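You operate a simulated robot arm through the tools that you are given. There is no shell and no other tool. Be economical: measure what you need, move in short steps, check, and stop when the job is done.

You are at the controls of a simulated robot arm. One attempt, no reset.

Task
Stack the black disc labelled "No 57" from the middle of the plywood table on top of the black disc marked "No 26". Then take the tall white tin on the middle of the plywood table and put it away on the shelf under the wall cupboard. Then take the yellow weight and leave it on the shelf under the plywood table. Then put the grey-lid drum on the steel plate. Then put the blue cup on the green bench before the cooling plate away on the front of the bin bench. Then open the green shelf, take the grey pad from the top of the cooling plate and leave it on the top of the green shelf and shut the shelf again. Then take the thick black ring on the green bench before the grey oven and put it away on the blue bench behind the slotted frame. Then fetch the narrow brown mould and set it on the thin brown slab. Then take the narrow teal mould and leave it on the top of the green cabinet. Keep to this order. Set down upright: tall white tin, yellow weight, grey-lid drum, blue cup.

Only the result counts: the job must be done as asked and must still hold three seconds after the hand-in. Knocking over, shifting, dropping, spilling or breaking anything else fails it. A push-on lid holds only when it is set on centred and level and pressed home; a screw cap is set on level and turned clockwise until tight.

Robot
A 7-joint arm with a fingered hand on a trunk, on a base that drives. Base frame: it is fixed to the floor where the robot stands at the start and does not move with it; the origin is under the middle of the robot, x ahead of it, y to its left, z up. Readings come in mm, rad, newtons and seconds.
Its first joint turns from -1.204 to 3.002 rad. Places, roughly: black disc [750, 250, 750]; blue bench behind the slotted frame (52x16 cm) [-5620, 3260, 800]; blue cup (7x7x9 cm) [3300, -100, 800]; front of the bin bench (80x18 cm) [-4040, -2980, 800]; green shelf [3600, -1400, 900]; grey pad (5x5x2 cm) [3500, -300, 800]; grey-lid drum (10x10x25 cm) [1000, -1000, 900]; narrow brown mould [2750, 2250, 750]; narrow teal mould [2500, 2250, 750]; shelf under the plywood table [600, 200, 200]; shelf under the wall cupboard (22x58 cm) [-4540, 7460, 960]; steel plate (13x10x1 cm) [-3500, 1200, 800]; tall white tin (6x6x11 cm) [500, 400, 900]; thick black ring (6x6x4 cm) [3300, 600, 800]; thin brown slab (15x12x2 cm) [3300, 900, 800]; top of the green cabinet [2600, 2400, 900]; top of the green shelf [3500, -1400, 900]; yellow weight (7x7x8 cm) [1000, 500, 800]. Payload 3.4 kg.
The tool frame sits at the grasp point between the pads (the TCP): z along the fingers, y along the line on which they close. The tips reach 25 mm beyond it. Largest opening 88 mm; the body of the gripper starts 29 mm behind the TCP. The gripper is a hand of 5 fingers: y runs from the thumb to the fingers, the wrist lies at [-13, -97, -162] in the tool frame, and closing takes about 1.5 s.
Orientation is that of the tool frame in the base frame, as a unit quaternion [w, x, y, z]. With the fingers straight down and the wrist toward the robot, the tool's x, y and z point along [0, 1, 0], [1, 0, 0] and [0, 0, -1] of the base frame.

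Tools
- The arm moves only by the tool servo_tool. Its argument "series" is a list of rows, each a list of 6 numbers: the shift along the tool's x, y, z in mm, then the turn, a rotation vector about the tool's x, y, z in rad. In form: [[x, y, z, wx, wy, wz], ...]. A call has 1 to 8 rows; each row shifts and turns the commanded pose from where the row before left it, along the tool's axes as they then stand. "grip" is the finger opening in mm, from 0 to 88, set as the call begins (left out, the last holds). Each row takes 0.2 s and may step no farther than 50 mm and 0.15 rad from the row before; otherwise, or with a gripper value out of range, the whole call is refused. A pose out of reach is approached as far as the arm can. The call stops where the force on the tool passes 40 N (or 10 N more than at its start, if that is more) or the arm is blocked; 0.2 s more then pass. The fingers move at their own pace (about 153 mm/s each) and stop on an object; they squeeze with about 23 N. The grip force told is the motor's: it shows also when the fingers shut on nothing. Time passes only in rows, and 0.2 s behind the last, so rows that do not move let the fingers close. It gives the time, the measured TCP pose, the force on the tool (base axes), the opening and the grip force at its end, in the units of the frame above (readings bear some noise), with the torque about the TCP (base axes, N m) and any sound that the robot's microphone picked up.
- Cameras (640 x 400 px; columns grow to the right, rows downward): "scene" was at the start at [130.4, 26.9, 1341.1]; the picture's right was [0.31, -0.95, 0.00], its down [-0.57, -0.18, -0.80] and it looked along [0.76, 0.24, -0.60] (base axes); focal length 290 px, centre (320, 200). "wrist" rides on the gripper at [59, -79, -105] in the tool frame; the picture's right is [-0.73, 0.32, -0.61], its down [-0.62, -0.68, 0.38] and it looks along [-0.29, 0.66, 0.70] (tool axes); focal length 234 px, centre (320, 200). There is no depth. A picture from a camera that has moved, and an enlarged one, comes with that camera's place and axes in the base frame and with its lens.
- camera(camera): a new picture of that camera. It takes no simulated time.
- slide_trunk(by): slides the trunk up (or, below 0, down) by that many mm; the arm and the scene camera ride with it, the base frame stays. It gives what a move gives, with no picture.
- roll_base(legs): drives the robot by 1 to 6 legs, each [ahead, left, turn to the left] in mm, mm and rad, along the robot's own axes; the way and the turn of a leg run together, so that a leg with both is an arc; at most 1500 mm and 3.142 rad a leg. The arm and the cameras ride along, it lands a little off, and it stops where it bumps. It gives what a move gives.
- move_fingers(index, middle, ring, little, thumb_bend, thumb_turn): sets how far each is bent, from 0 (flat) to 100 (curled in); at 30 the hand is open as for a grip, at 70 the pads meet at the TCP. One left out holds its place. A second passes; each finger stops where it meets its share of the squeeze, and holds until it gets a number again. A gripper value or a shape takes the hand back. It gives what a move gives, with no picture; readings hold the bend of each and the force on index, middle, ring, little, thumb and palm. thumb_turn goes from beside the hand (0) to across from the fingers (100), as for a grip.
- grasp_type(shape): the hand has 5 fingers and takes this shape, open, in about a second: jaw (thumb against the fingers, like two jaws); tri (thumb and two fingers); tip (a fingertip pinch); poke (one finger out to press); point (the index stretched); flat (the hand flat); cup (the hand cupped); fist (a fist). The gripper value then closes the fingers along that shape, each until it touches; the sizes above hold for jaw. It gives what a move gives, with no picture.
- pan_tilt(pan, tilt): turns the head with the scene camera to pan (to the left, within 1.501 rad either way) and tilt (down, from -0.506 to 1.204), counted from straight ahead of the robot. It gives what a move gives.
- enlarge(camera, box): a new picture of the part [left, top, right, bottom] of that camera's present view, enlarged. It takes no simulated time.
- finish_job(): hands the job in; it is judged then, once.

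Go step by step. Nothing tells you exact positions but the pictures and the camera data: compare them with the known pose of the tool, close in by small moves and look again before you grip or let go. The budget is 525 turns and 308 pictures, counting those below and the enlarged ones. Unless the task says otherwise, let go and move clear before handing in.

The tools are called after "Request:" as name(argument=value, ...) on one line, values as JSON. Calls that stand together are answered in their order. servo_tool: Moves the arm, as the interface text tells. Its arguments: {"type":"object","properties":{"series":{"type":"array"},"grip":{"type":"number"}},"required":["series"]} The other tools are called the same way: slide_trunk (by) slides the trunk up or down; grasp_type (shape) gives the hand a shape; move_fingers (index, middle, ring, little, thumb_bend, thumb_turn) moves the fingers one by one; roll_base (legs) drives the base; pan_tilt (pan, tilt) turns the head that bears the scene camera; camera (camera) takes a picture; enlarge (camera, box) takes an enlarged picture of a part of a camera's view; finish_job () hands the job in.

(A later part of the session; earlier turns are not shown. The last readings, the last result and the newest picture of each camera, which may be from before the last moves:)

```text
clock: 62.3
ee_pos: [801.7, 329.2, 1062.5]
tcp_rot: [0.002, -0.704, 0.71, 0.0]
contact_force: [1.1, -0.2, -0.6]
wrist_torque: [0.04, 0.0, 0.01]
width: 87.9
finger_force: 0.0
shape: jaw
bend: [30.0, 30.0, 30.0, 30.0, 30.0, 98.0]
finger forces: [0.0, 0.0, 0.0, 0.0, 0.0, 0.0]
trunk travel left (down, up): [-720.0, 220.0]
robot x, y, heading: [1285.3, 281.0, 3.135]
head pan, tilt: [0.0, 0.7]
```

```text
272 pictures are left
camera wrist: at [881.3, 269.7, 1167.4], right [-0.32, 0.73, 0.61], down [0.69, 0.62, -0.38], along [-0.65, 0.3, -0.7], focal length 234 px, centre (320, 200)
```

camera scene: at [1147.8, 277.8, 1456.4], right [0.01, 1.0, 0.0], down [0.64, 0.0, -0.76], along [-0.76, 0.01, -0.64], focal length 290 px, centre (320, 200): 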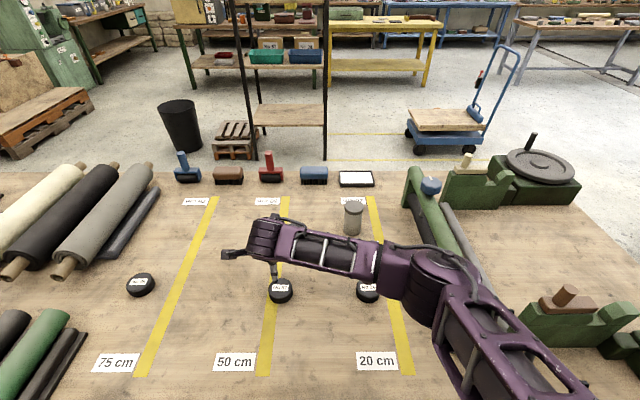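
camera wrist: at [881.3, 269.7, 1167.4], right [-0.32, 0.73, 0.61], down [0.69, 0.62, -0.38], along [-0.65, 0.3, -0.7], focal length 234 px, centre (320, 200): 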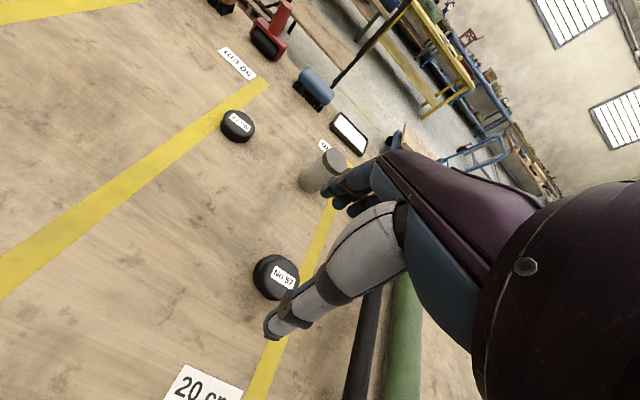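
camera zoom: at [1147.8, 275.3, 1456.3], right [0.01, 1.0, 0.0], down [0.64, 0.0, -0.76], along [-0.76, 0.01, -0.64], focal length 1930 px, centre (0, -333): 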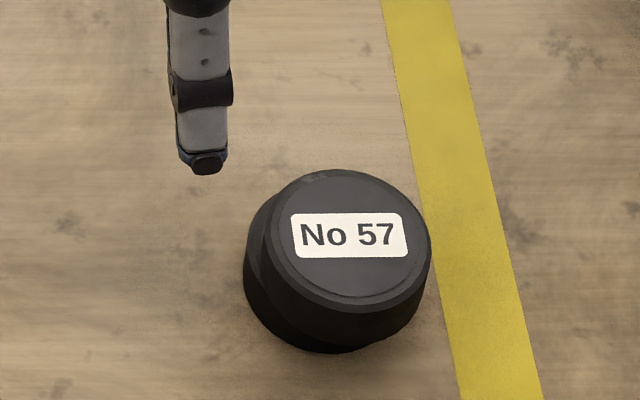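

No 57 rests on No 26, stable and nearly centred. Next is the white tin at about (505,385), which I'll pick from the near side: retract the arm and drive back around.

Request:
servo_tool(series=[[10, -40, -25, 0, 0, 0], [15, -40, -25, 0, 0, 0], [15, -40, -25, 0, 0, 0], [15, -40, -25, 0, 0, 0]])

Request:
roll_base(legs=[[-300, 0, 0], [0, -1460, 0], [1500, 0, 0], [380, 0, 0], [0, 0, 3.14], [0, -1370, 0]])

Request:
camera(camera="scene")

```text
clock: 63.3
ee_pos: [963.9, 274.2, 1165.2]
tcp_rot: [0.0, -0.705, 0.71, 0.001]
contact_force: [0.0, -0.8, -0.1]
wrist_torque: [0.0, 0.02, -0.01]
width: 88.0
finger_force: 0.0
shape: jaw
bend: [30.0, 30.0, 30.0, 30.0, 30.0, 98.0]
finger forces: [0.0, 0.0, 0.1, 0.0, 0.0, 0.0]
trunk travel left (down, up): [-720.0, 220.0]
robot x, y, heading: [1286.7, 275.1, 3.138]
head pan, tilt: [0.0, 0.7]
```

```text
clock: 95.0
ee_pos: [11.7, 383.3, 1163.7]
tcp_rot: [-0.001, 0.715, 0.7, 0.001]
contact_force: [0.3, -0.5, -0.3]
wrist_torque: [0.01, -0.02, -0.03]
width: 87.7
finger_force: 0.0
shape: jaw
bend: [30.0, 30.0, 30.0, 30.0, 30.0, 98.0]
finger forces: [0.0, 0.1, 0.1, 0.1, 0.0, 0.0]
trunk travel left (down, up): [-720.0, 220.0]
robot x, y, heading: [-314.9, 389.8, -0.023]
head pan, tilt: [0.0, 0.7]
```

```text
271 pictures are left
camera scene: at [-180.7, 385.3, 1456.4], right [-0.02, -1.0, 0.0], down [-0.64, 0.01, -0.76], along [0.76, -0.02, -0.64], focal length 290 px, centre (320, 200)
```

scene: 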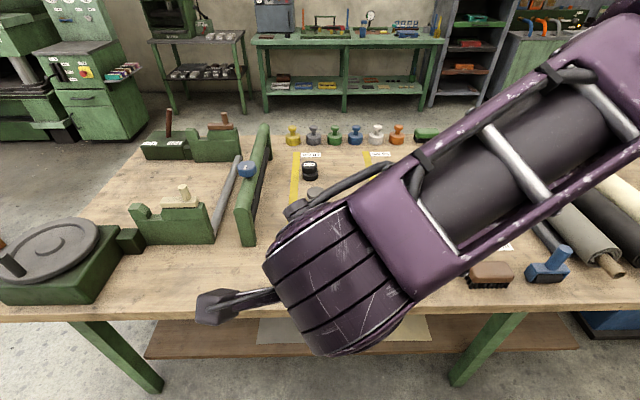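

Before choosing a grasp for the tin I want to see the wall cupboard shelf, since it may need a side grasp. I'll turn and zoom toward (-4540,7460).

Request:
roll_base(legs=[[0, 0, 1.6]])

Request:
pan_tilt(pan=0.52, tilt=0.1)

Request:
camera(camera="scene")

Request:
pan_tilt(pan=1.4, tilt=0.25)

Request:
camera(camera="scene")

```text
clock: 99.3
ee_pos: [-318.9, 713.6, 1164.7]
tcp_rot: [-0.002, -0.004, 1.0, 0.0]
contact_force: [-0.1, 0.2, 0.0]
wrist_torque: [0.04, -0.01, 0.0]
width: 87.7
finger_force: 0.1
shape: jaw
bend: [30.0, 30.0, 30.0, 30.0, 30.0, 98.0]
finger forces: [0.0, 0.0, 0.1, 0.1, 0.1, 0.0]
trunk travel left (down, up): [-720.0, 220.0]
robot x, y, heading: [-315.0, 390.4, 1.575]
head pan, tilt: [0.0, 0.7]
```

```text
clock: 100.3
ee_pos: [-319.1, 712.0, 1165.2]
tcp_rot: [-0.001, -0.003, 1.0, 0.0]
contact_force: [0.2, 0.2, 0.2]
wrist_torque: [0.01, 0.02, 0.0]
width: 87.8
finger_force: 0.1
shape: jaw
bend: [30.0, 30.0, 30.0, 30.0, 30.0, 98.0]
finger forces: [0.0, 0.0, 0.0, 0.0, 0.0, 0.0]
trunk travel left (down, up): [-720.0, 220.0]
robot x, y, heading: [-313.3, 390.3, 1.576]
head pan, tilt: [0.52, 0.099]
```

```text
270 pictures are left
camera scene: at [-362.1, 518.2, 1511.1], right [0.86, 0.5, 0.0], down [0.05, -0.09, -0.99], along [-0.5, 0.86, -0.1], focal length 290 px, centre (320, 200)
```

scene: 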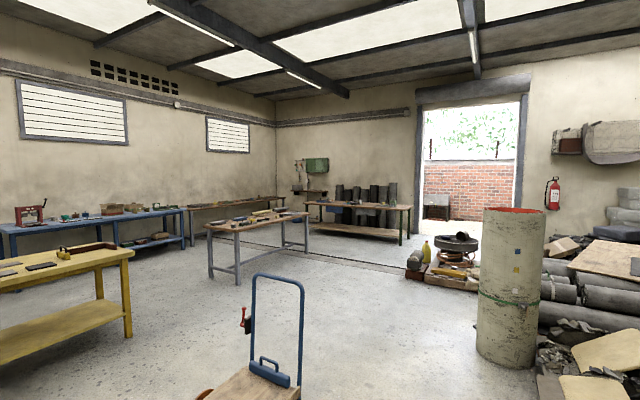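

```text
clock: 101.5
ee_pos: [-319.2, 712.4, 1163.4]
tcp_rot: [-0.001, -0.004, 1.0, 0.0]
contact_force: [0.3, 0.1, -0.8]
wrist_torque: [-0.03, 0.0, 0.01]
width: 87.7
finger_force: 0.0
shape: jaw
bend: [30.0, 30.0, 30.0, 30.0, 30.0, 98.0]
finger forces: [0.1, 0.0, 0.1, 0.1, 0.0, 0.0]
trunk travel left (down, up): [-720.0, 220.0]
robot x, y, heading: [-315.8, 386.4, 1.577]
head pan, tilt: [1.4, 0.25]
```

```text
269 pictures are left
camera scene: at [-408.0, 453.9, 1497.2], right [0.16, 0.99, 0.0], down [0.24, -0.04, -0.97], along [-0.96, 0.16, -0.25], focal length 290 px, centre (320, 200)
```

scene: 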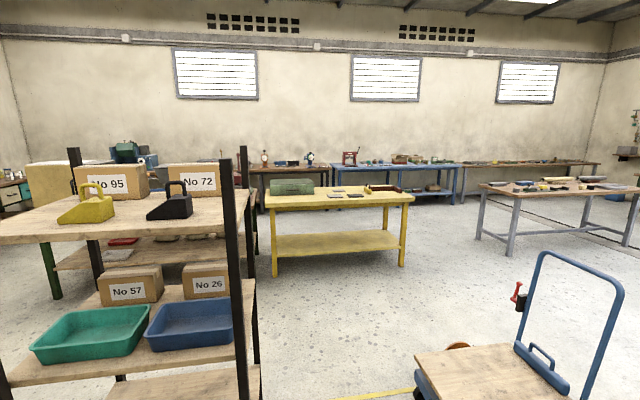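

The wall cupboard with its shelf is visible in the far corner. I'll zoom in on it.

Request:
pan_tilt(pan=0.52, tilt=0.1)

Request:
enlarge(camera="scene", box=[270, 140, 350, 250])

Request:
enlarge(camera="scene", box=[180, 150, 440, 310])

```text
clock: 102.7
ee_pos: [-318.3, 711.7, 1165.1]
tcp_rot: [0.0, -0.002, 1.0, 0.0]
contact_force: [-0.2, 0.1, -0.6]
wrist_torque: [0.0, -0.03, 0.02]
width: 88.2
finger_force: 0.1
shape: jaw
bend: [30.0, 30.0, 30.0, 30.0, 30.0, 98.0]
finger forces: [0.0, 0.1, 0.1, 0.0, 0.1, 0.1]
trunk travel left (down, up): [-720.0, 220.0]
robot x, y, heading: [-311.4, 386.1, 1.577]
head pan, tilt: [0.52, 0.099]
```

```text
3.64 times, centred on (310, 195) of scene
camera zoom: at [-362.3, 518.0, 1511.1], right [0.86, 0.5, 0.0], down [0.05, -0.09, -0.99], along [-0.5, 0.86, -0.1], focal length 1053 px, centre (356, 218)
```

zoom: 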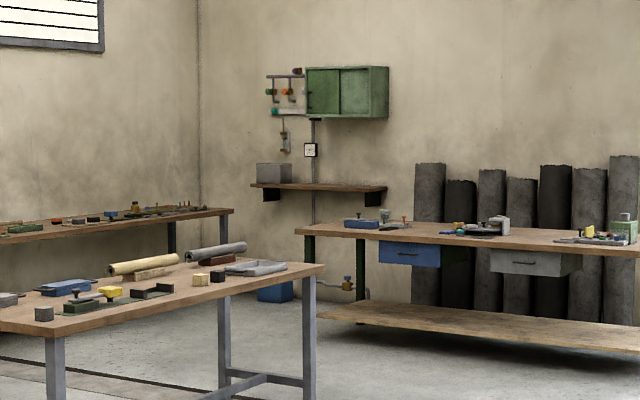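

```text
2.46 times, centred on (310, 230) of scene
camera zoom: at [-362.3, 518.0, 1511.1], right [0.86, 0.5, 0.0], down [0.05, -0.09, -0.99], along [-0.5, 0.86, -0.1], focal length 713 px, centre (345, 126)
```

zoom: 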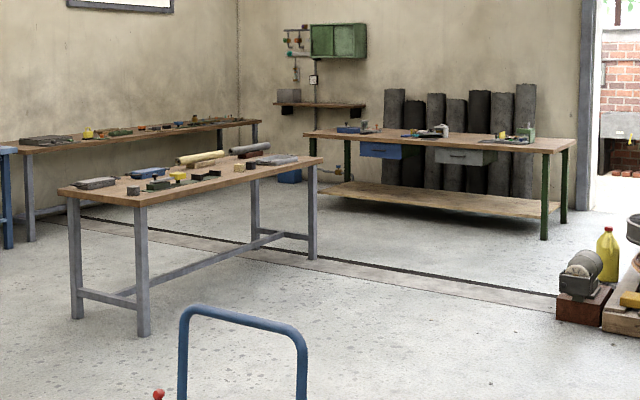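

The cupboard hangs about half a metre above the shelf, so a top-down grasp works. Back to the tin.

Request:
roll_base(legs=[[0, 0, -1.575], [310, 0, 0]])

Request:
pan_tilt(pan=0.15, tilt=0.8)

Request:
camera(camera="scene")

Request:
camera(camera="wrist")

```text
clock: 108.6
ee_pos: [321.8, 394.3, 1164.4]
tcp_rot: [0.0, 0.706, 0.708, 0.001]
contact_force: [0.3, 0.0, 0.4]
wrist_torque: [-0.02, 0.01, -0.02]
width: 88.0
finger_force: 0.1
shape: jaw
bend: [30.0, 30.0, 30.0, 30.0, 30.0, 98.0]
finger forces: [0.0, 0.1, 0.0, 0.0, 0.0, 0.1]
trunk travel left (down, up): [-720.0, 220.0]
robot x, y, heading: [2.0, 388.1, 0.003]
head pan, tilt: [0.52, 0.099]
```

```text
clock: 109.7
ee_pos: [322.8, 392.7, 1164.7]
tcp_rot: [-0.001, 0.707, 0.707, 0.001]
contact_force: [0.4, -0.3, 0.2]
wrist_torque: [0.01, -0.02, -0.01]
width: 87.8
finger_force: 0.1
shape: jaw
bend: [30.0, 30.0, 30.0, 30.0, 30.0, 98.0]
finger forces: [0.0, 0.0, 0.0, 0.1, 0.1, 0.1]
trunk travel left (down, up): [-720.0, 220.0]
robot x, y, heading: [-0.1, 388.4, 0.003]
head pan, tilt: [0.15, 0.799]
```

```text
266 pictures are left
camera scene: at [125.6, 401.3, 1448.2], right [0.15, -0.99, 0.0], down [-0.71, -0.11, -0.7], along [0.69, 0.11, -0.72], focal length 290 px, centre (320, 200)
```

scene: 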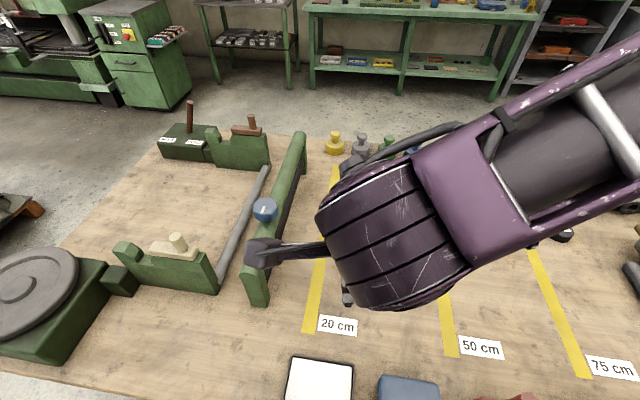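

```text
265 pictures are left
camera wrist: at [244.6, 450.3, 1269.1], right [0.33, -0.73, 0.61], down [-0.68, -0.62, -0.38], along [0.66, -0.29, -0.7], focal length 234 px, centre (320, 200)
```

wrist: 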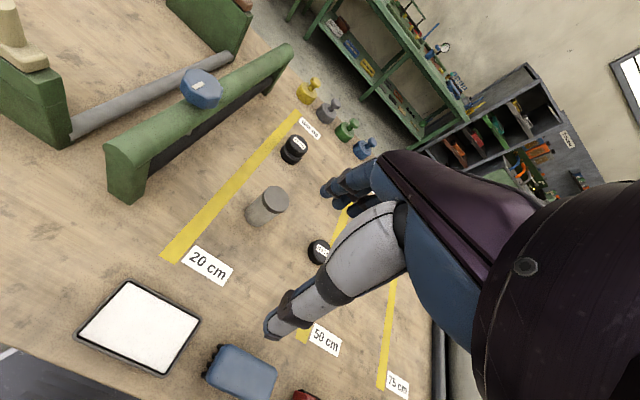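

Tin at about (509,386), lid top z≈905. I'll move over it and descend partway.

Request:
servo_tool(series=[[-2, 46, 0, 0, 0, 0], [-2, 46, 0, 0, 0, 0], [-2, 46, 0, 0, 0, 0], [-1, 47, 0, 0, 0, 0], [0, 0, 48, 0, 0, 0], [0, 0, 48, 0, 0, 0], [0, 0, 48, 0, 0, 0], [0, 0, 30, 0, 0, 0]], grip=88)

Request:
camera(camera="scene")

Request:
camera(camera="wrist")

```text
clock: 111.5
ee_pos: [508.0, 386.9, 989.7]
tcp_rot: [0.0, 0.707, 0.708, 0.001]
contact_force: [0.3, 0.2, -0.9]
wrist_torque: [-0.02, -0.02, -0.01]
width: 88.0
finger_force: 0.0
shape: jaw
bend: [30.0, 30.0, 30.0, 30.0, 30.0, 98.0]
finger forces: [0.0, 0.1, 0.0, 0.0, 0.0, 0.1]
trunk travel left (down, up): [-720.0, 220.0]
robot x, y, heading: [0.7, 386.0, 0.0]
head pan, tilt: [0.15, 0.799]
```

```text
264 pictures are left
camera scene: at [125.6, 401.0, 1448.1], right [0.15, -0.99, 0.0], down [-0.71, -0.11, -0.7], along [0.69, 0.11, -0.72], focal length 290 px, centre (320, 200)
```

scene: 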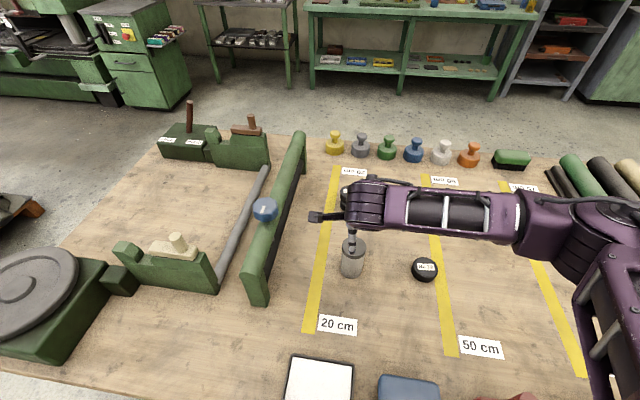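

```text
263 pictures are left
camera wrist: at [429.4, 445.9, 1095.0], right [0.32, -0.73, 0.61], down [-0.68, -0.62, -0.38], along [0.66, -0.29, -0.7], focal length 234 px, centre (320, 200)
```

wrist: 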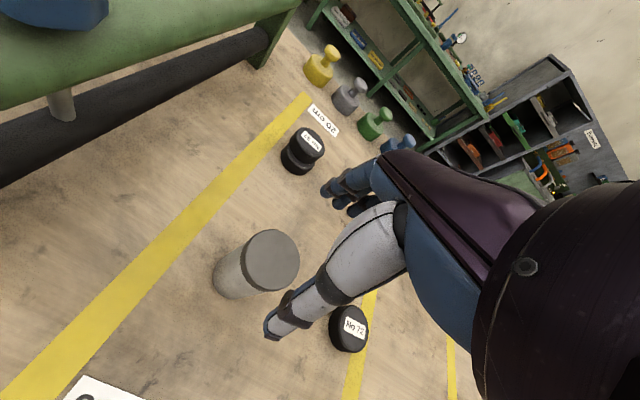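

Request:
enlarge(camera="scene", box=[300, 170, 428, 290])

Request:
enlarge(camera="wrist", box=[190, 180, 350, 340])

```text
3.33 times, centred on (364, 230) of scene
camera zoom: at [125.6, 401.0, 1448.1], right [0.15, -0.99, 0.0], down [-0.71, -0.11, -0.7], along [0.69, 0.11, -0.72], focal length 965 px, centre (173, 100)
```

zoom: 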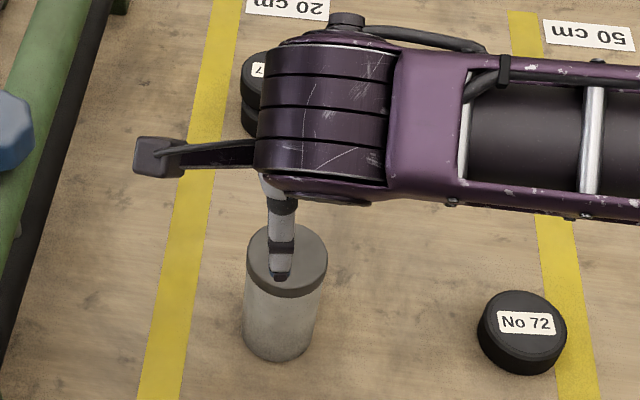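

```text
2.50 times, centred on (270, 260) of wrist
camera zoom: at [429.4, 445.9, 1095.0], right [0.32, -0.73, 0.61], down [-0.68, -0.62, -0.38], along [0.66, -0.29, -0.7], focal length 585 px, centre (445, 50)
```

zoom: 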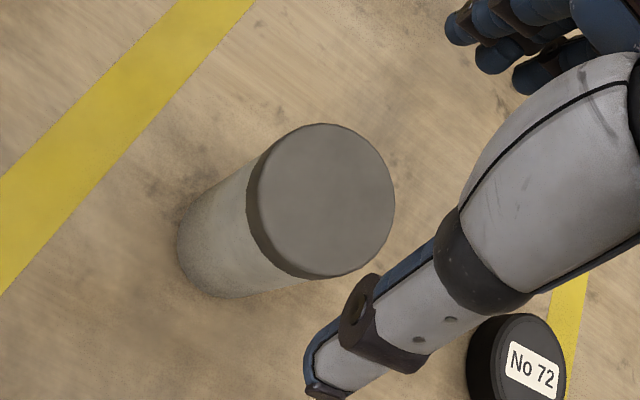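

Combining views: tin centre about (525,382), top about z=887. I'll adjust and descend in steps.

Request:
servo_tool(series=[[-6, 10, 0, 0, 0, 0], [0, 0, 35, 0, 0, 0], [0, 0, 25, 0, 0, 0], [0, 0, 0, 0, 0, 0]])

Request:
camera(camera="wrist")

Request:
enlarge(camera="scene", box=[300, 190, 428, 290])

```text
clock: 112.5
ee_pos: [518.1, 380.4, 932.0]
tcp_rot: [0.0, 0.706, 0.708, 0.0]
contact_force: [-0.3, -0.1, -0.8]
wrist_torque: [0.01, 0.0, -0.02]
width: 87.6
finger_force: 0.0
shape: jaw
bend: [30.0, 30.0, 30.0, 30.0, 30.0, 98.0]
finger forces: [0.0, 0.0, 0.1, 0.1, 0.0, 0.0]
trunk travel left (down, up): [-720.0, 220.0]
robot x, y, heading: [-1.0, 387.0, 0.002]
head pan, tilt: [0.15, 0.799]
```

```text
260 pictures are left
camera wrist: at [440.1, 437.8, 1035.4], right [0.32, -0.73, 0.61], down [-0.68, -0.62, -0.38], along [0.66, -0.29, -0.7], focal length 234 px, centre (320, 200)
```

wrist: 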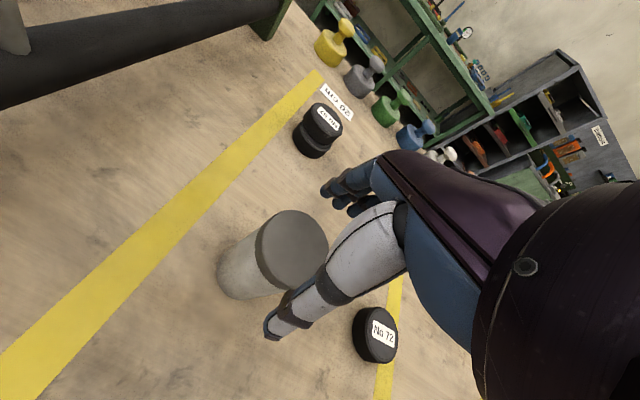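

```text
4.00 times, centred on (364, 240) of scene
camera zoom: at [125.4, 401.2, 1448.1], right [0.15, -0.99, 0.0], down [-0.71, -0.11, -0.7], along [0.69, 0.11, -0.72], focal length 1158 px, centre (144, 40)
```

zoom: 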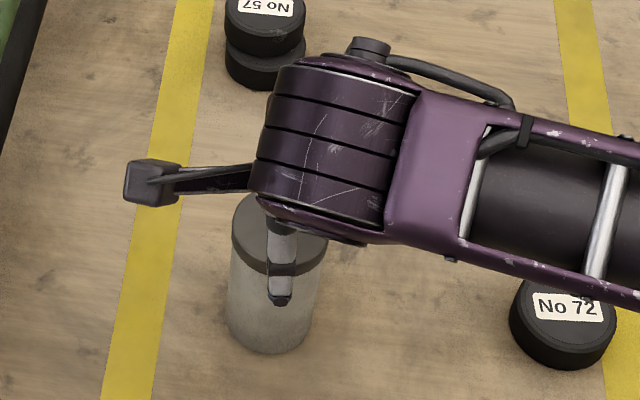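

Well centred. Descending around the tin's upper body.

Request:
servo_tool(series=[[0, 0, 20, 0, 0, 0], [0, 0, 20, 0, 0, 0], [0, 0, 15, 0, 0, 0], [0, 0, 10, 0, 0, 0]])

Request:
camera(camera="wrist")

```text
clock: 113.5
ee_pos: [520.2, 381.5, 870.1]
tcp_rot: [0.003, 0.705, 0.709, 0.005]
contact_force: [7.0, 1.5, 23.5]
wrist_torque: [0.08, -0.08, -0.04]
width: 88.1
finger_force: 0.1
shape: jaw
bend: [28.0, 30.0, 30.0, 30.0, 30.0, 98.0]
finger forces: [15.9, 0.0, 0.0, 0.0, 5.7, 0.1]
trunk travel left (down, up): [-720.0, 220.0]
robot x, y, heading: [-0.8, 388.8, -0.0]
head pan, tilt: [0.15, 0.799]
```

```text
258 pictures are left
camera wrist: at [439.2, 438.8, 973.5], right [0.32, -0.73, 0.61], down [-0.68, -0.62, -0.39], along [0.66, -0.29, -0.69], focal length 234 px, centre (320, 200)
```

wrist: 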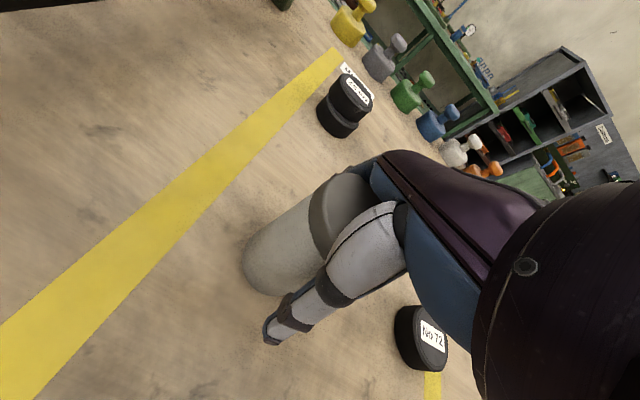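

The inner hand touched the lid (23 N). I'll back up 8 mm and close there.

Request:
servo_tool(series=[[0, 0, -8, 0, 0, 0], [0, 0, 0, 0, 0, 0]])

Request:
servo_tool(series=[[0, 0, 0, 0, 0, 0], [0, 0, 0, 0, 0, 0], [0, 0, 0, 0, 0, 0], [0, 0, 0, 0, 0, 0], [0, 0, 0, 0, 0, 0], [0, 0, 0, 0, 0, 0], [0, 0, 0, 0, 0, 0]], grip=45)

Request:
camera(camera="wrist")

```text
clock: 114.1
ee_pos: [515.6, 380.9, 873.2]
tcp_rot: [-0.002, 0.706, 0.708, -0.001]
contact_force: [0.6, 0.7, 2.0]
wrist_torque: [-0.04, -0.11, 0.03]
width: 87.9
finger_force: 0.2
shape: jaw
bend: [28.0, 30.0, 30.0, 30.0, 30.0, 97.0]
finger forces: [6.3, 0.0, 0.1, 0.0, 3.5, 0.0]
trunk travel left (down, up): [-720.0, 220.0]
robot x, y, heading: [-2.7, 388.1, -0.002]
head pan, tilt: [0.15, 0.799]
```

```text
clock: 115.7
ee_pos: [518.1, 380.2, 871.8]
tcp_rot: [0.0, 0.706, 0.708, 0.002]
contact_force: [0.6, -1.6, 0.1]
wrist_torque: [-0.09, -0.17, -0.01]
width: 47.2
finger_force: 23.0
shape: jaw
bend: [74.0, 48.0, 51.0, 48.0, 63.0, 99.0]
finger forces: [11.6, 13.1, 2.4, 0.0, 27.2, 0.0]
trunk travel left (down, up): [-720.0, 220.0]
robot x, y, heading: [1.0, 387.0, -0.0]
head pan, tilt: [0.15, 0.799]
```

```text
257 pictures are left
camera wrist: at [439.8, 437.9, 977.6], right [0.33, -0.73, 0.61], down [-0.68, -0.62, -0.38], along [0.66, -0.29, -0.7], focal length 234 px, centre (320, 200)
```

wrist: 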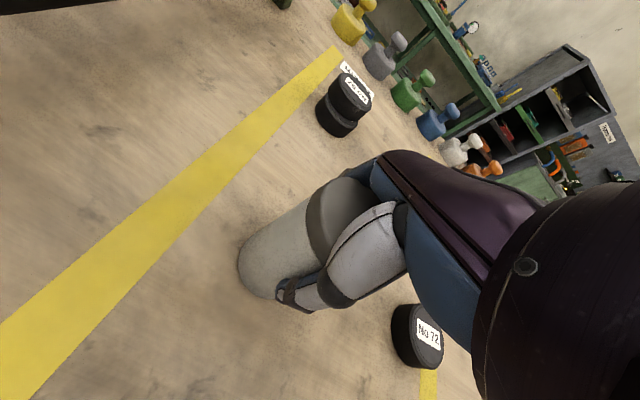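

Grip force 23 N, though the index curls round the tin's side. I'll test-lift.

Request:
servo_tool(series=[[0, 0, -5, 0, 0, 0], [0, 0, -10, 0, 0, 0], [0, 0, -15, 0, 0, 0], [0, 0, -20, 0, 0, 0]])

Request:
camera(camera="wrist")

Request:
enlarge(camera="scene", box=[300, 180, 428, 290])

```text
clock: 116.7
ee_pos: [518.1, 381.1, 923.2]
tcp_rot: [-0.001, 0.707, 0.708, 0.0]
contact_force: [-1.1, -0.5, -3.7]
wrist_torque: [-0.01, -0.02, 0.04]
width: 47.0
finger_force: 22.9
shape: jaw
bend: [74.0, 49.0, 52.0, 48.0, 63.0, 99.0]
finger forces: [10.8, 12.5, 1.8, 0.1, 26.7, 0.0]
trunk travel left (down, up): [-720.0, 220.0]
robot x, y, heading: [-1.8, 387.0, 0.002]
head pan, tilt: [0.15, 0.799]
```

```text
256 pictures are left
camera wrist: at [439.9, 438.3, 1027.2], right [0.33, -0.73, 0.61], down [-0.68, -0.62, -0.38], along [0.66, -0.29, -0.7], focal length 234 px, centre (320, 200)
```

wrist: 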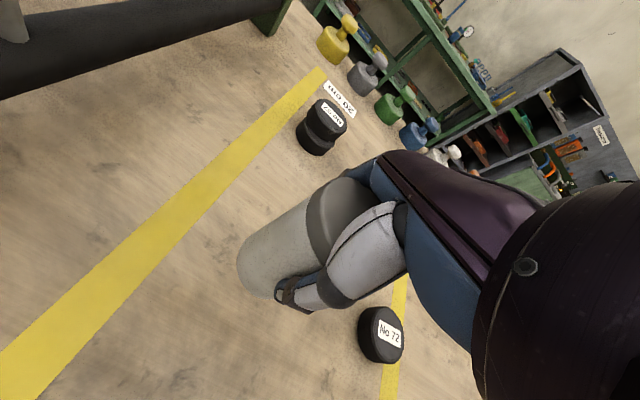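

```text
3.64 times, centred on (364, 235) of scene
camera zoom: at [125.8, 401.4, 1448.0], right [0.15, -0.99, 0.0], down [-0.71, -0.11, -0.7], along [0.69, 0.11, -0.72], focal length 1053 px, centre (160, 73)
```

zoom: 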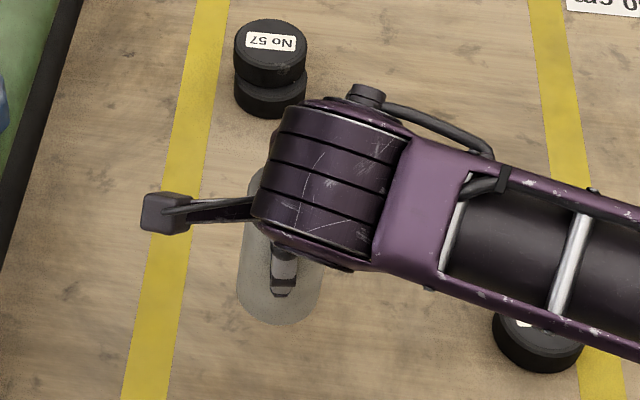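

The tin is firmly held and upright. I'll raise and retract, then drive in stages toward the cupboard: around the trolley, past the column, right of the grey table.

Request:
servo_tool(series=[[0, 0, -45, 0, 0, 0], [0, 0, -45, 0, 0, 0], [0, 0, -45, 0, 0, 0], [0, -25, -40, 0, 0, 0], [0, -45, -20, 0, 0, 0], [0, -45, 0, 0, 0, 0], [0, -45, 0, 0, 0, 0]])

Request:
roll_base(legs=[[-300, 0, 0], [0, 0, 1.568], [900, 480, 0], [1200, 0, 0]])

Request:
pan_tilt(pan=0.35, tilt=0.25)

Request:
camera(camera="scene")

```text
clock: 118.3
ee_pos: [356.7, 379.6, 1120.2]
tcp_rot: [0.0, 0.706, 0.708, 0.0]
contact_force: [-0.3, 1.2, -2.9]
wrist_torque: [0.0, -0.01, 0.0]
width: 46.2
finger_force: 22.9
shape: jaw
bend: [74.0, 49.0, 52.0, 48.0, 63.0, 99.0]
finger forces: [11.1, 12.3, 1.2, 0.0, 25.5, 0.0]
trunk travel left (down, up): [-720.0, 220.0]
robot x, y, heading: [-2.9, 388.4, 0.003]
head pan, tilt: [0.15, 0.799]
```

```text
clock: 134.7
ee_pos: [-762.6, 2855.7, 1120.0]
tcp_rot: [-0.001, -0.005, 1.0, 0.0]
contact_force: [0.0, 0.1, -3.0]
wrist_torque: [0.02, 0.0, 0.0]
width: 46.3
finger_force: 23.0
shape: jaw
bend: [74.0, 49.0, 52.0, 48.0, 63.0, 99.0]
finger forces: [10.6, 12.0, 1.1, 0.0, 24.3, 0.0]
trunk travel left (down, up): [-720.0, 220.0]
robot x, y, heading: [-768.4, 2493.7, 1.579]
head pan, tilt: [0.15, 0.799]
```

```text
clock: 135.6
ee_pos: [-762.3, 2854.5, 1117.6]
tcp_rot: [-0.001, -0.006, 1.0, 0.0]
contact_force: [-0.1, -0.6, -3.2]
wrist_torque: [0.05, 0.01, 0.01]
width: 45.9
finger_force: 23.3
shape: jaw
bend: [74.0, 49.0, 52.0, 48.0, 63.0, 99.0]
finger forces: [10.6, 12.1, 1.0, 0.0, 24.2, 0.0]
trunk travel left (down, up): [-720.0, 220.0]
robot x, y, heading: [-772.2, 2493.0, 1.577]
head pan, tilt: [0.351, 0.25]
```

```text
254 pictures are left
camera scene: at [-805.1, 2632.5, 1497.1], right [0.94, 0.35, 0.0], down [0.09, -0.23, -0.97], along [-0.34, 0.91, -0.25], focal length 290 px, centre (320, 200)
```

scene: 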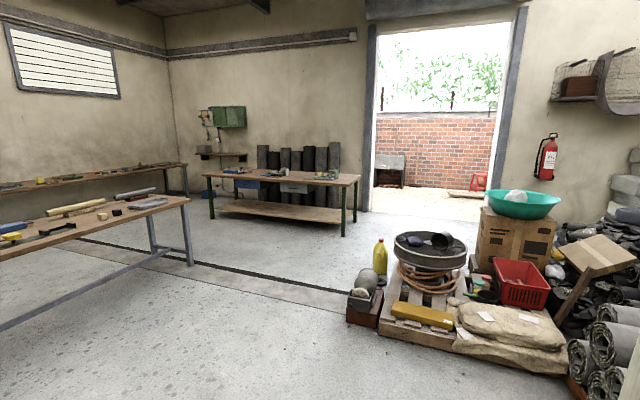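

Corridor is clear. Next stage: diagonal past the grey table, then left toward the shelf.

Request:
roll_base(legs=[[969, 643, 0], [969, 643, 0], [969, 643, 0], [120, 920, 0], [120, 920, 0], [500, 0, 0]])

Request:
pan_tilt(pan=0.1, tilt=0.45)

Request:
camera(camera="scene")

```text
clock: 164.0
ee_pos: [-4544.7, 6461.0, 1119.2]
tcp_rot: [-0.001, -0.01, 1.0, 0.0]
contact_force: [-0.7, -1.1, -2.9]
wrist_torque: [-0.02, -0.04, -0.06]
width: 46.3
finger_force: 22.8
shape: jaw
bend: [74.0, 49.0, 52.0, 48.0, 63.0, 99.0]
finger forces: [10.6, 12.1, 1.1, 0.0, 24.1, 0.0]
trunk travel left (down, up): [-720.0, 220.0]
robot x, y, heading: [-4548.1, 6100.7, 1.587]
head pan, tilt: [0.351, 0.25]
```

```text
clock: 164.8
ee_pos: [-4543.9, 6460.2, 1119.0]
tcp_rot: [0.0, -0.01, 1.0, 0.001]
contact_force: [-0.8, -0.2, -3.4]
wrist_torque: [0.03, 0.0, 0.01]
width: 45.9
finger_force: 23.0
shape: jaw
bend: [74.0, 49.0, 52.0, 48.0, 63.0, 99.0]
finger forces: [10.7, 12.1, 1.1, 0.0, 24.1, 0.0]
trunk travel left (down, up): [-720.0, 220.0]
robot x, y, heading: [-4548.5, 6100.2, 1.588]
head pan, tilt: [0.099, 0.45]
```

```text
253 pictures are left
camera scene: at [-4561.1, 6242.5, 1478.5], right [0.99, 0.12, 0.0], down [0.05, -0.43, -0.9], along [-0.11, 0.89, -0.43], focal length 290 px, centre (320, 200)
```

scene: 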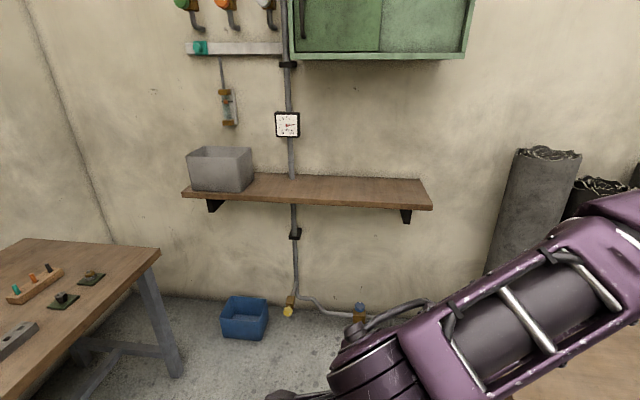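

The shelf is about z=960, free span x −4980..−4250, y 7280..7560. I'll drive up so the tin hovers at its front edge.

Request:
roll_base(legs=[[760, 20, -0.015]])

Request:
camera(camera="scene")

Request:
camera(camera="wrist")

```text
clock: 168.9
ee_pos: [-4567.2, 7216.4, 1119.4]
tcp_rot: [-0.002, -0.003, 1.0, 0.0]
contact_force: [0.0, -0.3, -3.2]
wrist_torque: [-0.03, 0.03, 0.01]
width: 46.3
finger_force: 22.8
shape: jaw
bend: [74.0, 49.0, 52.0, 48.0, 63.0, 99.0]
finger forces: [10.6, 12.1, 1.1, 0.0, 24.1, 0.0]
trunk travel left (down, up): [-720.0, 220.0]
robot x, y, heading: [-4572.3, 6853.5, 1.572]
head pan, tilt: [0.099, 0.45]
```

```text
252 pictures are left
camera scene: at [-4587.0, 6999.2, 1478.5], right [0.99, 0.1, 0.0], down [0.04, -0.43, -0.9], along [-0.09, 0.9, -0.44], focal length 290 px, centre (320, 200)
```

scene: 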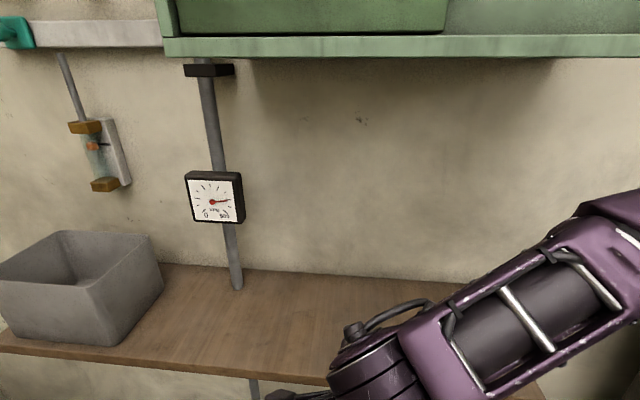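

```text
251 pictures are left
camera wrist: at [-4624.0, 7137.5, 1223.5], right [0.73, 0.33, 0.61], down [0.63, -0.68, -0.38], along [0.29, 0.66, -0.7], focal length 234 px, centre (320, 200)
```

wrist: 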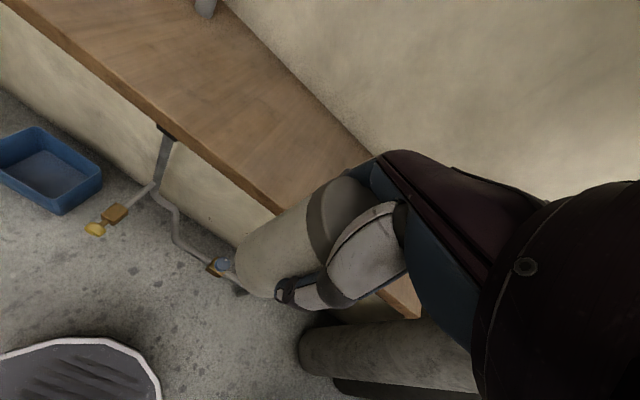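

Moving the tin over the shelf (target y≈7445), still 80 mm above.

Request:
servo_tool(series=[[0, 45, 0, 0, 0, 0], [0, 45, 0, 0, 0, 0], [0, 45, 0, 0, 0, 0], [0, 45, 0, 0, 0, 0], [0, 45, 0, 0, 0, 0], [0, 0, 20, 0, 0, 0]])

Request:
camera(camera="scene")

Request:
camera(camera="wrist")

```text
clock: 170.3
ee_pos: [-4567.1, 7442.9, 1097.6]
tcp_rot: [0.0, -0.003, 1.0, 0.0]
contact_force: [0.7, -0.1, -3.1]
wrist_torque: [-0.02, 0.03, -0.01]
width: 45.9
finger_force: 23.1
shape: jaw
bend: [74.0, 50.0, 52.0, 48.0, 63.0, 99.0]
finger forces: [11.2, 11.9, 0.9, 0.1, 23.9, 0.1]
trunk travel left (down, up): [-720.0, 220.0]
robot x, y, heading: [-4575.3, 6858.5, 1.57]
head pan, tilt: [0.099, 0.45]
```

```text
250 pictures are left
camera scene: at [-4586.3, 6999.2, 1478.5], right [0.99, 0.1, 0.0], down [0.04, -0.43, -0.9], along [-0.09, 0.9, -0.44], focal length 290 px, centre (320, 200)
```

scene: 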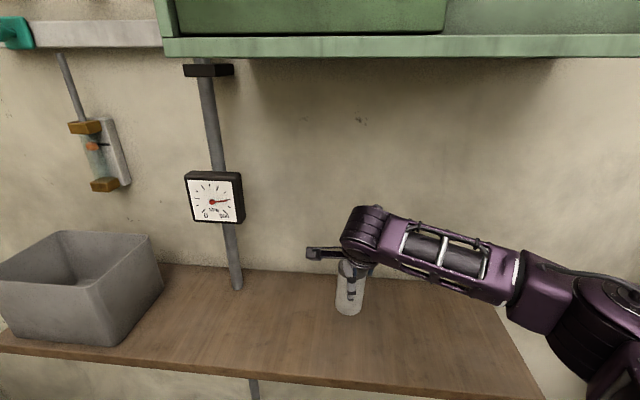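

```text
249 pictures are left
camera wrist: at [-4624.4, 7363.0, 1203.4], right [0.72, 0.33, 0.61], down [0.63, -0.68, -0.38], along [0.29, 0.66, -0.7], focal length 234 px, centre (320, 200)
```

wrist: 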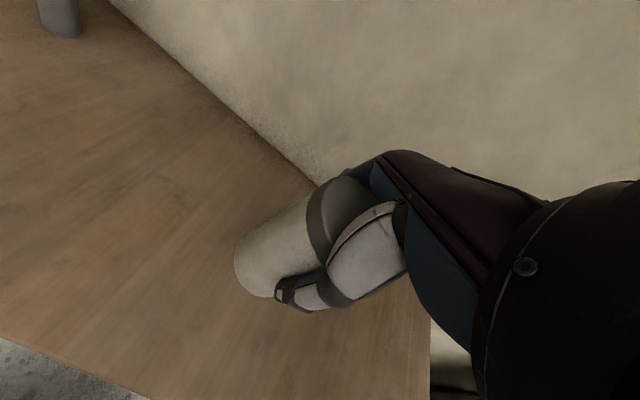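

Over the shelf with good margins. Lowering stepwise.

Request:
servo_tool(series=[[0, 0, 20, 0, 0, 0], [0, 0, 15, 0, 0, 0], [0, 0, 5, 0, 0, 0], [0, 0, 5, 0, 0, 0], [0, 0, 0, 0, 0, 0]])

Request:
enlarge(camera="scene", box=[290, 200, 418, 330])

```text
clock: 171.5
ee_pos: [-4568.5, 7442.2, 1053.1]
tcp_rot: [0.0, -0.003, 1.0, -0.001]
contact_force: [0.3, 0.1, -2.7]
wrist_torque: [0.01, -0.02, 0.04]
width: 45.6
finger_force: 22.7
shape: jaw
bend: [74.0, 50.0, 52.0, 48.0, 63.0, 99.0]
finger forces: [11.2, 11.8, 0.9, 0.0, 23.7, 0.0]
trunk travel left (down, up): [-720.0, 220.0]
robot x, y, heading: [-4577.4, 6859.8, 1.573]
head pan, tilt: [0.099, 0.45]
```

```text
3.08 times, centred on (354, 265) of scene
camera zoom: at [-4587.0, 6999.4, 1478.5], right [0.99, 0.1, 0.0], down [0.04, -0.43, -0.9], along [-0.09, 0.9, -0.44], focal length 891 px, centre (215, 0)
```

zoom: 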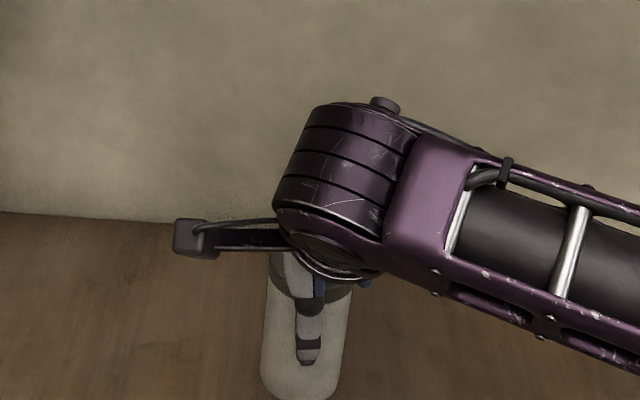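

Request:
servo_tool(series=[[0, 0, 4, 0, 0, 0], [0, 0, 4, 0, 0, 0], [0, 0, 3, 0, 0, 0], [0, 0, 0, 0, 0, 0]])

Request:
servo_tool(series=[[0, 0, 3, 0, 0, 0], [0, 0, 0, 0, 0, 0]])

```text
clock: 172.5
ee_pos: [-4567.2, 7442.8, 1042.7]
tcp_rot: [0.0, -0.002, 1.0, -0.001]
contact_force: [-0.1, 0.3, -3.1]
wrist_torque: [0.0, -0.05, 0.04]
width: 45.8
finger_force: 22.7
shape: jaw
bend: [74.0, 50.0, 52.0, 48.0, 63.0, 99.0]
finger forces: [11.2, 11.8, 0.8, 0.1, 23.8, 0.0]
trunk travel left (down, up): [-720.0, 220.0]
robot x, y, heading: [-4574.5, 6858.7, 1.572]
head pan, tilt: [0.099, 0.45]
```

```text
clock: 173.1
ee_pos: [-4566.7, 7442.7, 1039.7]
tcp_rot: [-0.001, -0.003, 1.0, -0.001]
contact_force: [0.6, -0.3, -2.6]
wrist_torque: [0.02, 0.01, -0.02]
width: 45.9
finger_force: 22.7
shape: jaw
bend: [74.0, 50.0, 52.0, 48.0, 63.0, 99.0]
finger forces: [11.2, 11.8, 1.0, 0.1, 23.9, 0.0]
trunk travel left (down, up): [-720.0, 220.0]
robot x, y, heading: [-4575.7, 6857.6, 1.57]
head pan, tilt: [0.099, 0.45]
```

Not yet touching; I keep lowering with small steps.

Request:
servo_tool(series=[[0, 0, 3, 0, 0, 0], [0, 0, 3, 0, 0, 0], [0, 0, 0, 0, 0, 0]])

Request:
servo_tool(series=[[0, 0, 3, 0, 0, 0], [0, 0, 2, 0, 0, 0], [0, 0, 0, 0, 0, 0]])

Request:
enlarge(camera="scene", box=[290, 220, 418, 350])

```text
clock: 173.9
ee_pos: [-4567.5, 7443.5, 1034.6]
tcp_rot: [-0.002, -0.003, 1.0, -0.001]
contact_force: [0.2, 0.1, -2.6]
wrist_torque: [0.01, 0.02, 0.0]
width: 45.9
finger_force: 23.6
shape: jaw
bend: [74.0, 50.0, 52.0, 48.0, 63.0, 99.0]
finger forces: [11.1, 11.9, 0.9, 0.0, 23.8, 0.1]
trunk travel left (down, up): [-720.0, 220.0]
robot x, y, heading: [-4571.1, 6855.5, 1.567]
head pan, tilt: [0.099, 0.45]
```

```text
clock: 174.7
ee_pos: [-4568.1, 7442.7, 1027.8]
tcp_rot: [-0.001, -0.002, 1.0, -0.002]
contact_force: [0.5, 0.2, -3.8]
wrist_torque: [-0.03, -0.02, -0.01]
width: 45.9
finger_force: 23.3
shape: jaw
bend: [74.0, 50.0, 52.0, 48.0, 63.0, 99.0]
finger forces: [11.2, 11.9, 0.9, 0.0, 23.8, 0.0]
trunk travel left (down, up): [-720.0, 220.0]
robot x, y, heading: [-4573.6, 6858.6, 1.574]
head pan, tilt: [0.099, 0.45]
```

```text
3.08 times, centred on (354, 285) of scene
camera zoom: at [-4587.0, 6999.5, 1478.5], right [0.99, 0.1, 0.0], down [0.04, -0.43, -0.9], along [-0.09, 0.9, -0.44], focal length 891 px, centre (215, -62)
```

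zoom: 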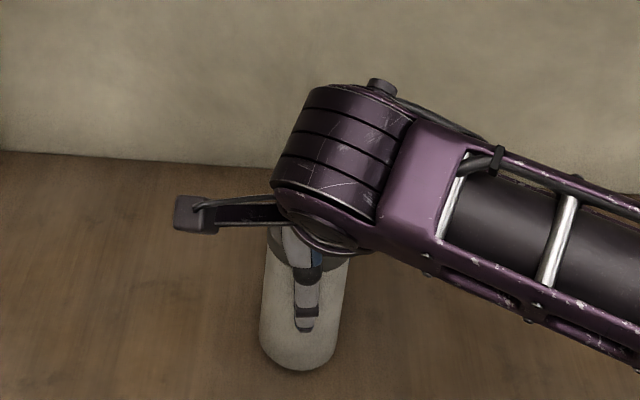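

Request:
servo_tool(series=[[0, 0, 2, 0, 0, 0], [0, 0, 2, 0, 0, 0], [0, 0, 0, 0, 0, 0]])

Request:
servo_tool(series=[[0, 0, 2, 0, 0, 0], [0, 0, 2, 0, 0, 0], [0, 0, 0, 0, 0, 0]])

Request:
servo_tool(series=[[0, 0, 2, 0, 0, 0], [0, 0, 0, 0, 0, 0]])

```text
clock: 175.5
ee_pos: [-4568.6, 7441.7, 1024.9]
tcp_rot: [-0.001, -0.003, 1.0, 0.001]
contact_force: [-0.4, 0.7, -2.7]
wrist_torque: [0.01, -0.02, 0.0]
width: 45.9
finger_force: 23.1
shape: jaw
bend: [74.0, 50.0, 52.0, 48.0, 63.0, 99.0]
finger forces: [11.1, 11.8, 0.9, 0.0, 23.8, 0.0]
trunk travel left (down, up): [-720.0, 220.0]
robot x, y, heading: [-4574.5, 6858.3, 1.573]
head pan, tilt: [0.099, 0.45]
```

```text
clock: 176.3
ee_pos: [-4568.7, 7441.6, 1022.9]
tcp_rot: [-0.001, -0.003, 1.0, 0.002]
contact_force: [-1.2, 1.0, 8.9]
wrist_torque: [0.26, -0.19, 0.05]
width: 45.8
finger_force: 22.6
shape: jaw
bend: [74.0, 50.0, 52.0, 48.0, 64.0, 99.0]
finger forces: [13.1, 13.0, 1.3, 0.1, 26.0, 0.0]
trunk travel left (down, up): [-720.0, 220.0]
robot x, y, heading: [-4571.6, 6859.2, 1.579]
head pan, tilt: [0.099, 0.45]
```

```text
clock: 176.9
ee_pos: [-4569.4, 7440.2, 1021.8]
tcp_rot: [-0.001, -0.003, 1.0, 0.002]
contact_force: [-2.7, 2.6, 19.9]
wrist_torque: [0.4, -0.29, 0.11]
width: 45.2
finger_force: 22.8
shape: jaw
bend: [74.0, 49.0, 52.0, 48.0, 64.0, 99.0]
finger forces: [14.6, 14.3, 1.7, 0.0, 27.4, 0.0]
trunk travel left (down, up): [-720.0, 220.0]
robot x, y, heading: [-4572.1, 6856.1, 1.576]
head pan, tilt: [0.099, 0.45]
```

Contact. Back off slightly and open.

Request:
servo_tool(series=[[0, 0, -2, 0, 0, 0], [0, 0, 0, 0, 0, 0]])

Request:
servo_tool(series=[[0, 0, 0, 0, 0, 0], [0, 0, 0, 0, 0, 0], [0, 0, 0, 0, 0, 0], [0, 0, 0, 0, 0, 0], [0, 0, 0, 0, 0, 0]], grip=88)

Request:
servo_tool(series=[[0, 0, -10, 0, 0, 0], [0, 0, -25, 0, 0, 0], [0, 0, -40, 0, 0, 0], [0, 0, -40, 0, 0, 0], [0, -45, -20, 0, 0, 0], [0, -45, 0, 0, 0, 0], [0, -45, 0, 0, 0, 0], [0, -45, 0, 0, 0, 0]])

Request:
camera(camera="scene")

```text
clock: 177.5
ee_pos: [-4568.3, 7440.2, 1023.3]
tcp_rot: [0.0, -0.003, 1.0, 0.001]
contact_force: [-3.0, 3.3, 17.5]
wrist_torque: [0.43, -0.22, 0.07]
width: 45.3
finger_force: 22.9
shape: jaw
bend: [74.0, 49.0, 52.0, 48.0, 64.0, 99.0]
finger forces: [14.3, 13.8, 1.6, 0.0, 26.4, 0.1]
trunk travel left (down, up): [-720.0, 220.0]
robot x, y, heading: [-4574.9, 6859.2, 1.578]
head pan, tilt: [0.099, 0.45]
```

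```text
clock: 178.7
ee_pos: [-4568.7, 7440.2, 1022.4]
tcp_rot: [0.0, -0.004, 1.0, 0.0]
contact_force: [-3.0, -0.8, 9.7]
wrist_torque: [0.05, -0.01, 0.03]
width: 87.7
finger_force: 0.0
shape: jaw
bend: [29.0, 30.0, 30.0, 30.0, 30.0, 97.0]
finger forces: [5.4, 0.1, 0.0, 0.0, 6.2, 0.0]
trunk travel left (down, up): [-720.0, 220.0]
robot x, y, heading: [-4574.5, 6857.8, 1.569]
head pan, tilt: [0.099, 0.45]
```

```text
clock: 180.5
ee_pos: [-4566.3, 7259.8, 1157.5]
tcp_rot: [-0.002, -0.002, 1.0, 0.0]
contact_force: [-1.2, -0.3, -0.1]
wrist_torque: [-0.01, 0.02, 0.0]
width: 88.1
finger_force: 0.1
shape: jaw
bend: [30.0, 30.0, 30.0, 30.0, 30.0, 97.0]
finger forces: [0.1, 0.0, 0.0, 0.1, 0.0, 0.0]
trunk travel left (down, up): [-720.0, 220.0]
robot x, y, heading: [-4573.4, 6855.2, 1.577]
head pan, tilt: [0.099, 0.45]
```

```text
246 pictures are left
camera scene: at [-4587.4, 6996.7, 1478.7], right [0.99, 0.1, 0.0], down [0.04, -0.43, -0.9], along [-0.09, 0.9, -0.43], focal length 290 px, centre (320, 200)
```

scene: 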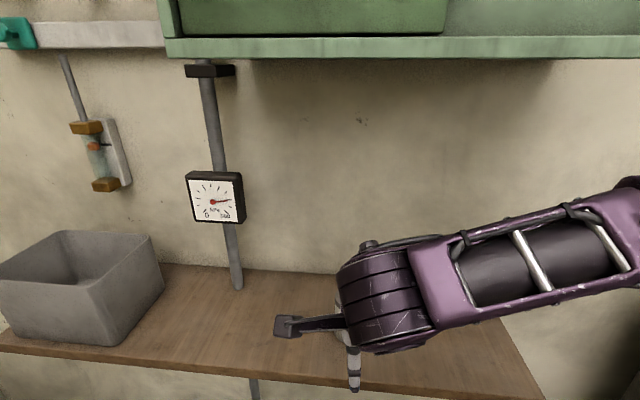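

The tin is behind the hand; I'll back away and look.

Request:
roll_base(legs=[[-750, 0, 0]])

Request:
enlarge(camera="scene", box=[170, 100, 450, 275])

```text
clock: 184.5
ee_pos: [-4564.9, 6518.0, 1156.3]
tcp_rot: [-0.001, -0.003, 1.0, 0.0]
contact_force: [-0.9, 0.0, 0.2]
wrist_torque: [-0.01, -0.01, -0.01]
width: 88.1
finger_force: 0.1
shape: jaw
bend: [30.0, 30.0, 30.0, 30.0, 30.0, 97.0]
finger forces: [0.0, 0.0, 0.0, 0.0, 0.1, 0.0]
trunk travel left (down, up): [-720.0, 220.0]
robot x, y, heading: [-4570.6, 6112.7, 1.58]
head pan, tilt: [0.099, 0.45]
```

```text
2.29 times, centred on (310, 188) of scene
camera zoom: at [-4584.0, 6255.0, 1478.5], right [0.99, 0.1, 0.0], down [0.05, -0.43, -0.9], along [-0.09, 0.9, -0.44], focal length 662 px, centre (343, 229)
```

zoom: 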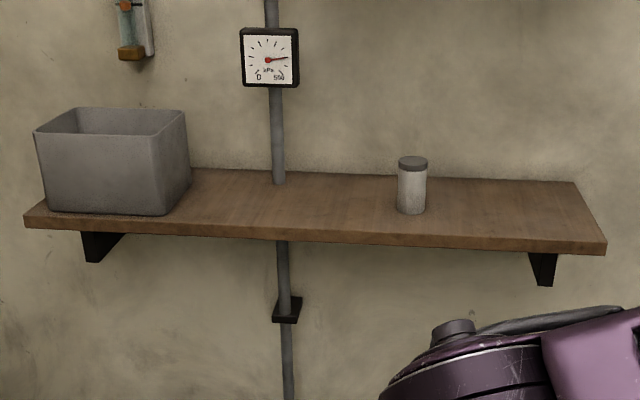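

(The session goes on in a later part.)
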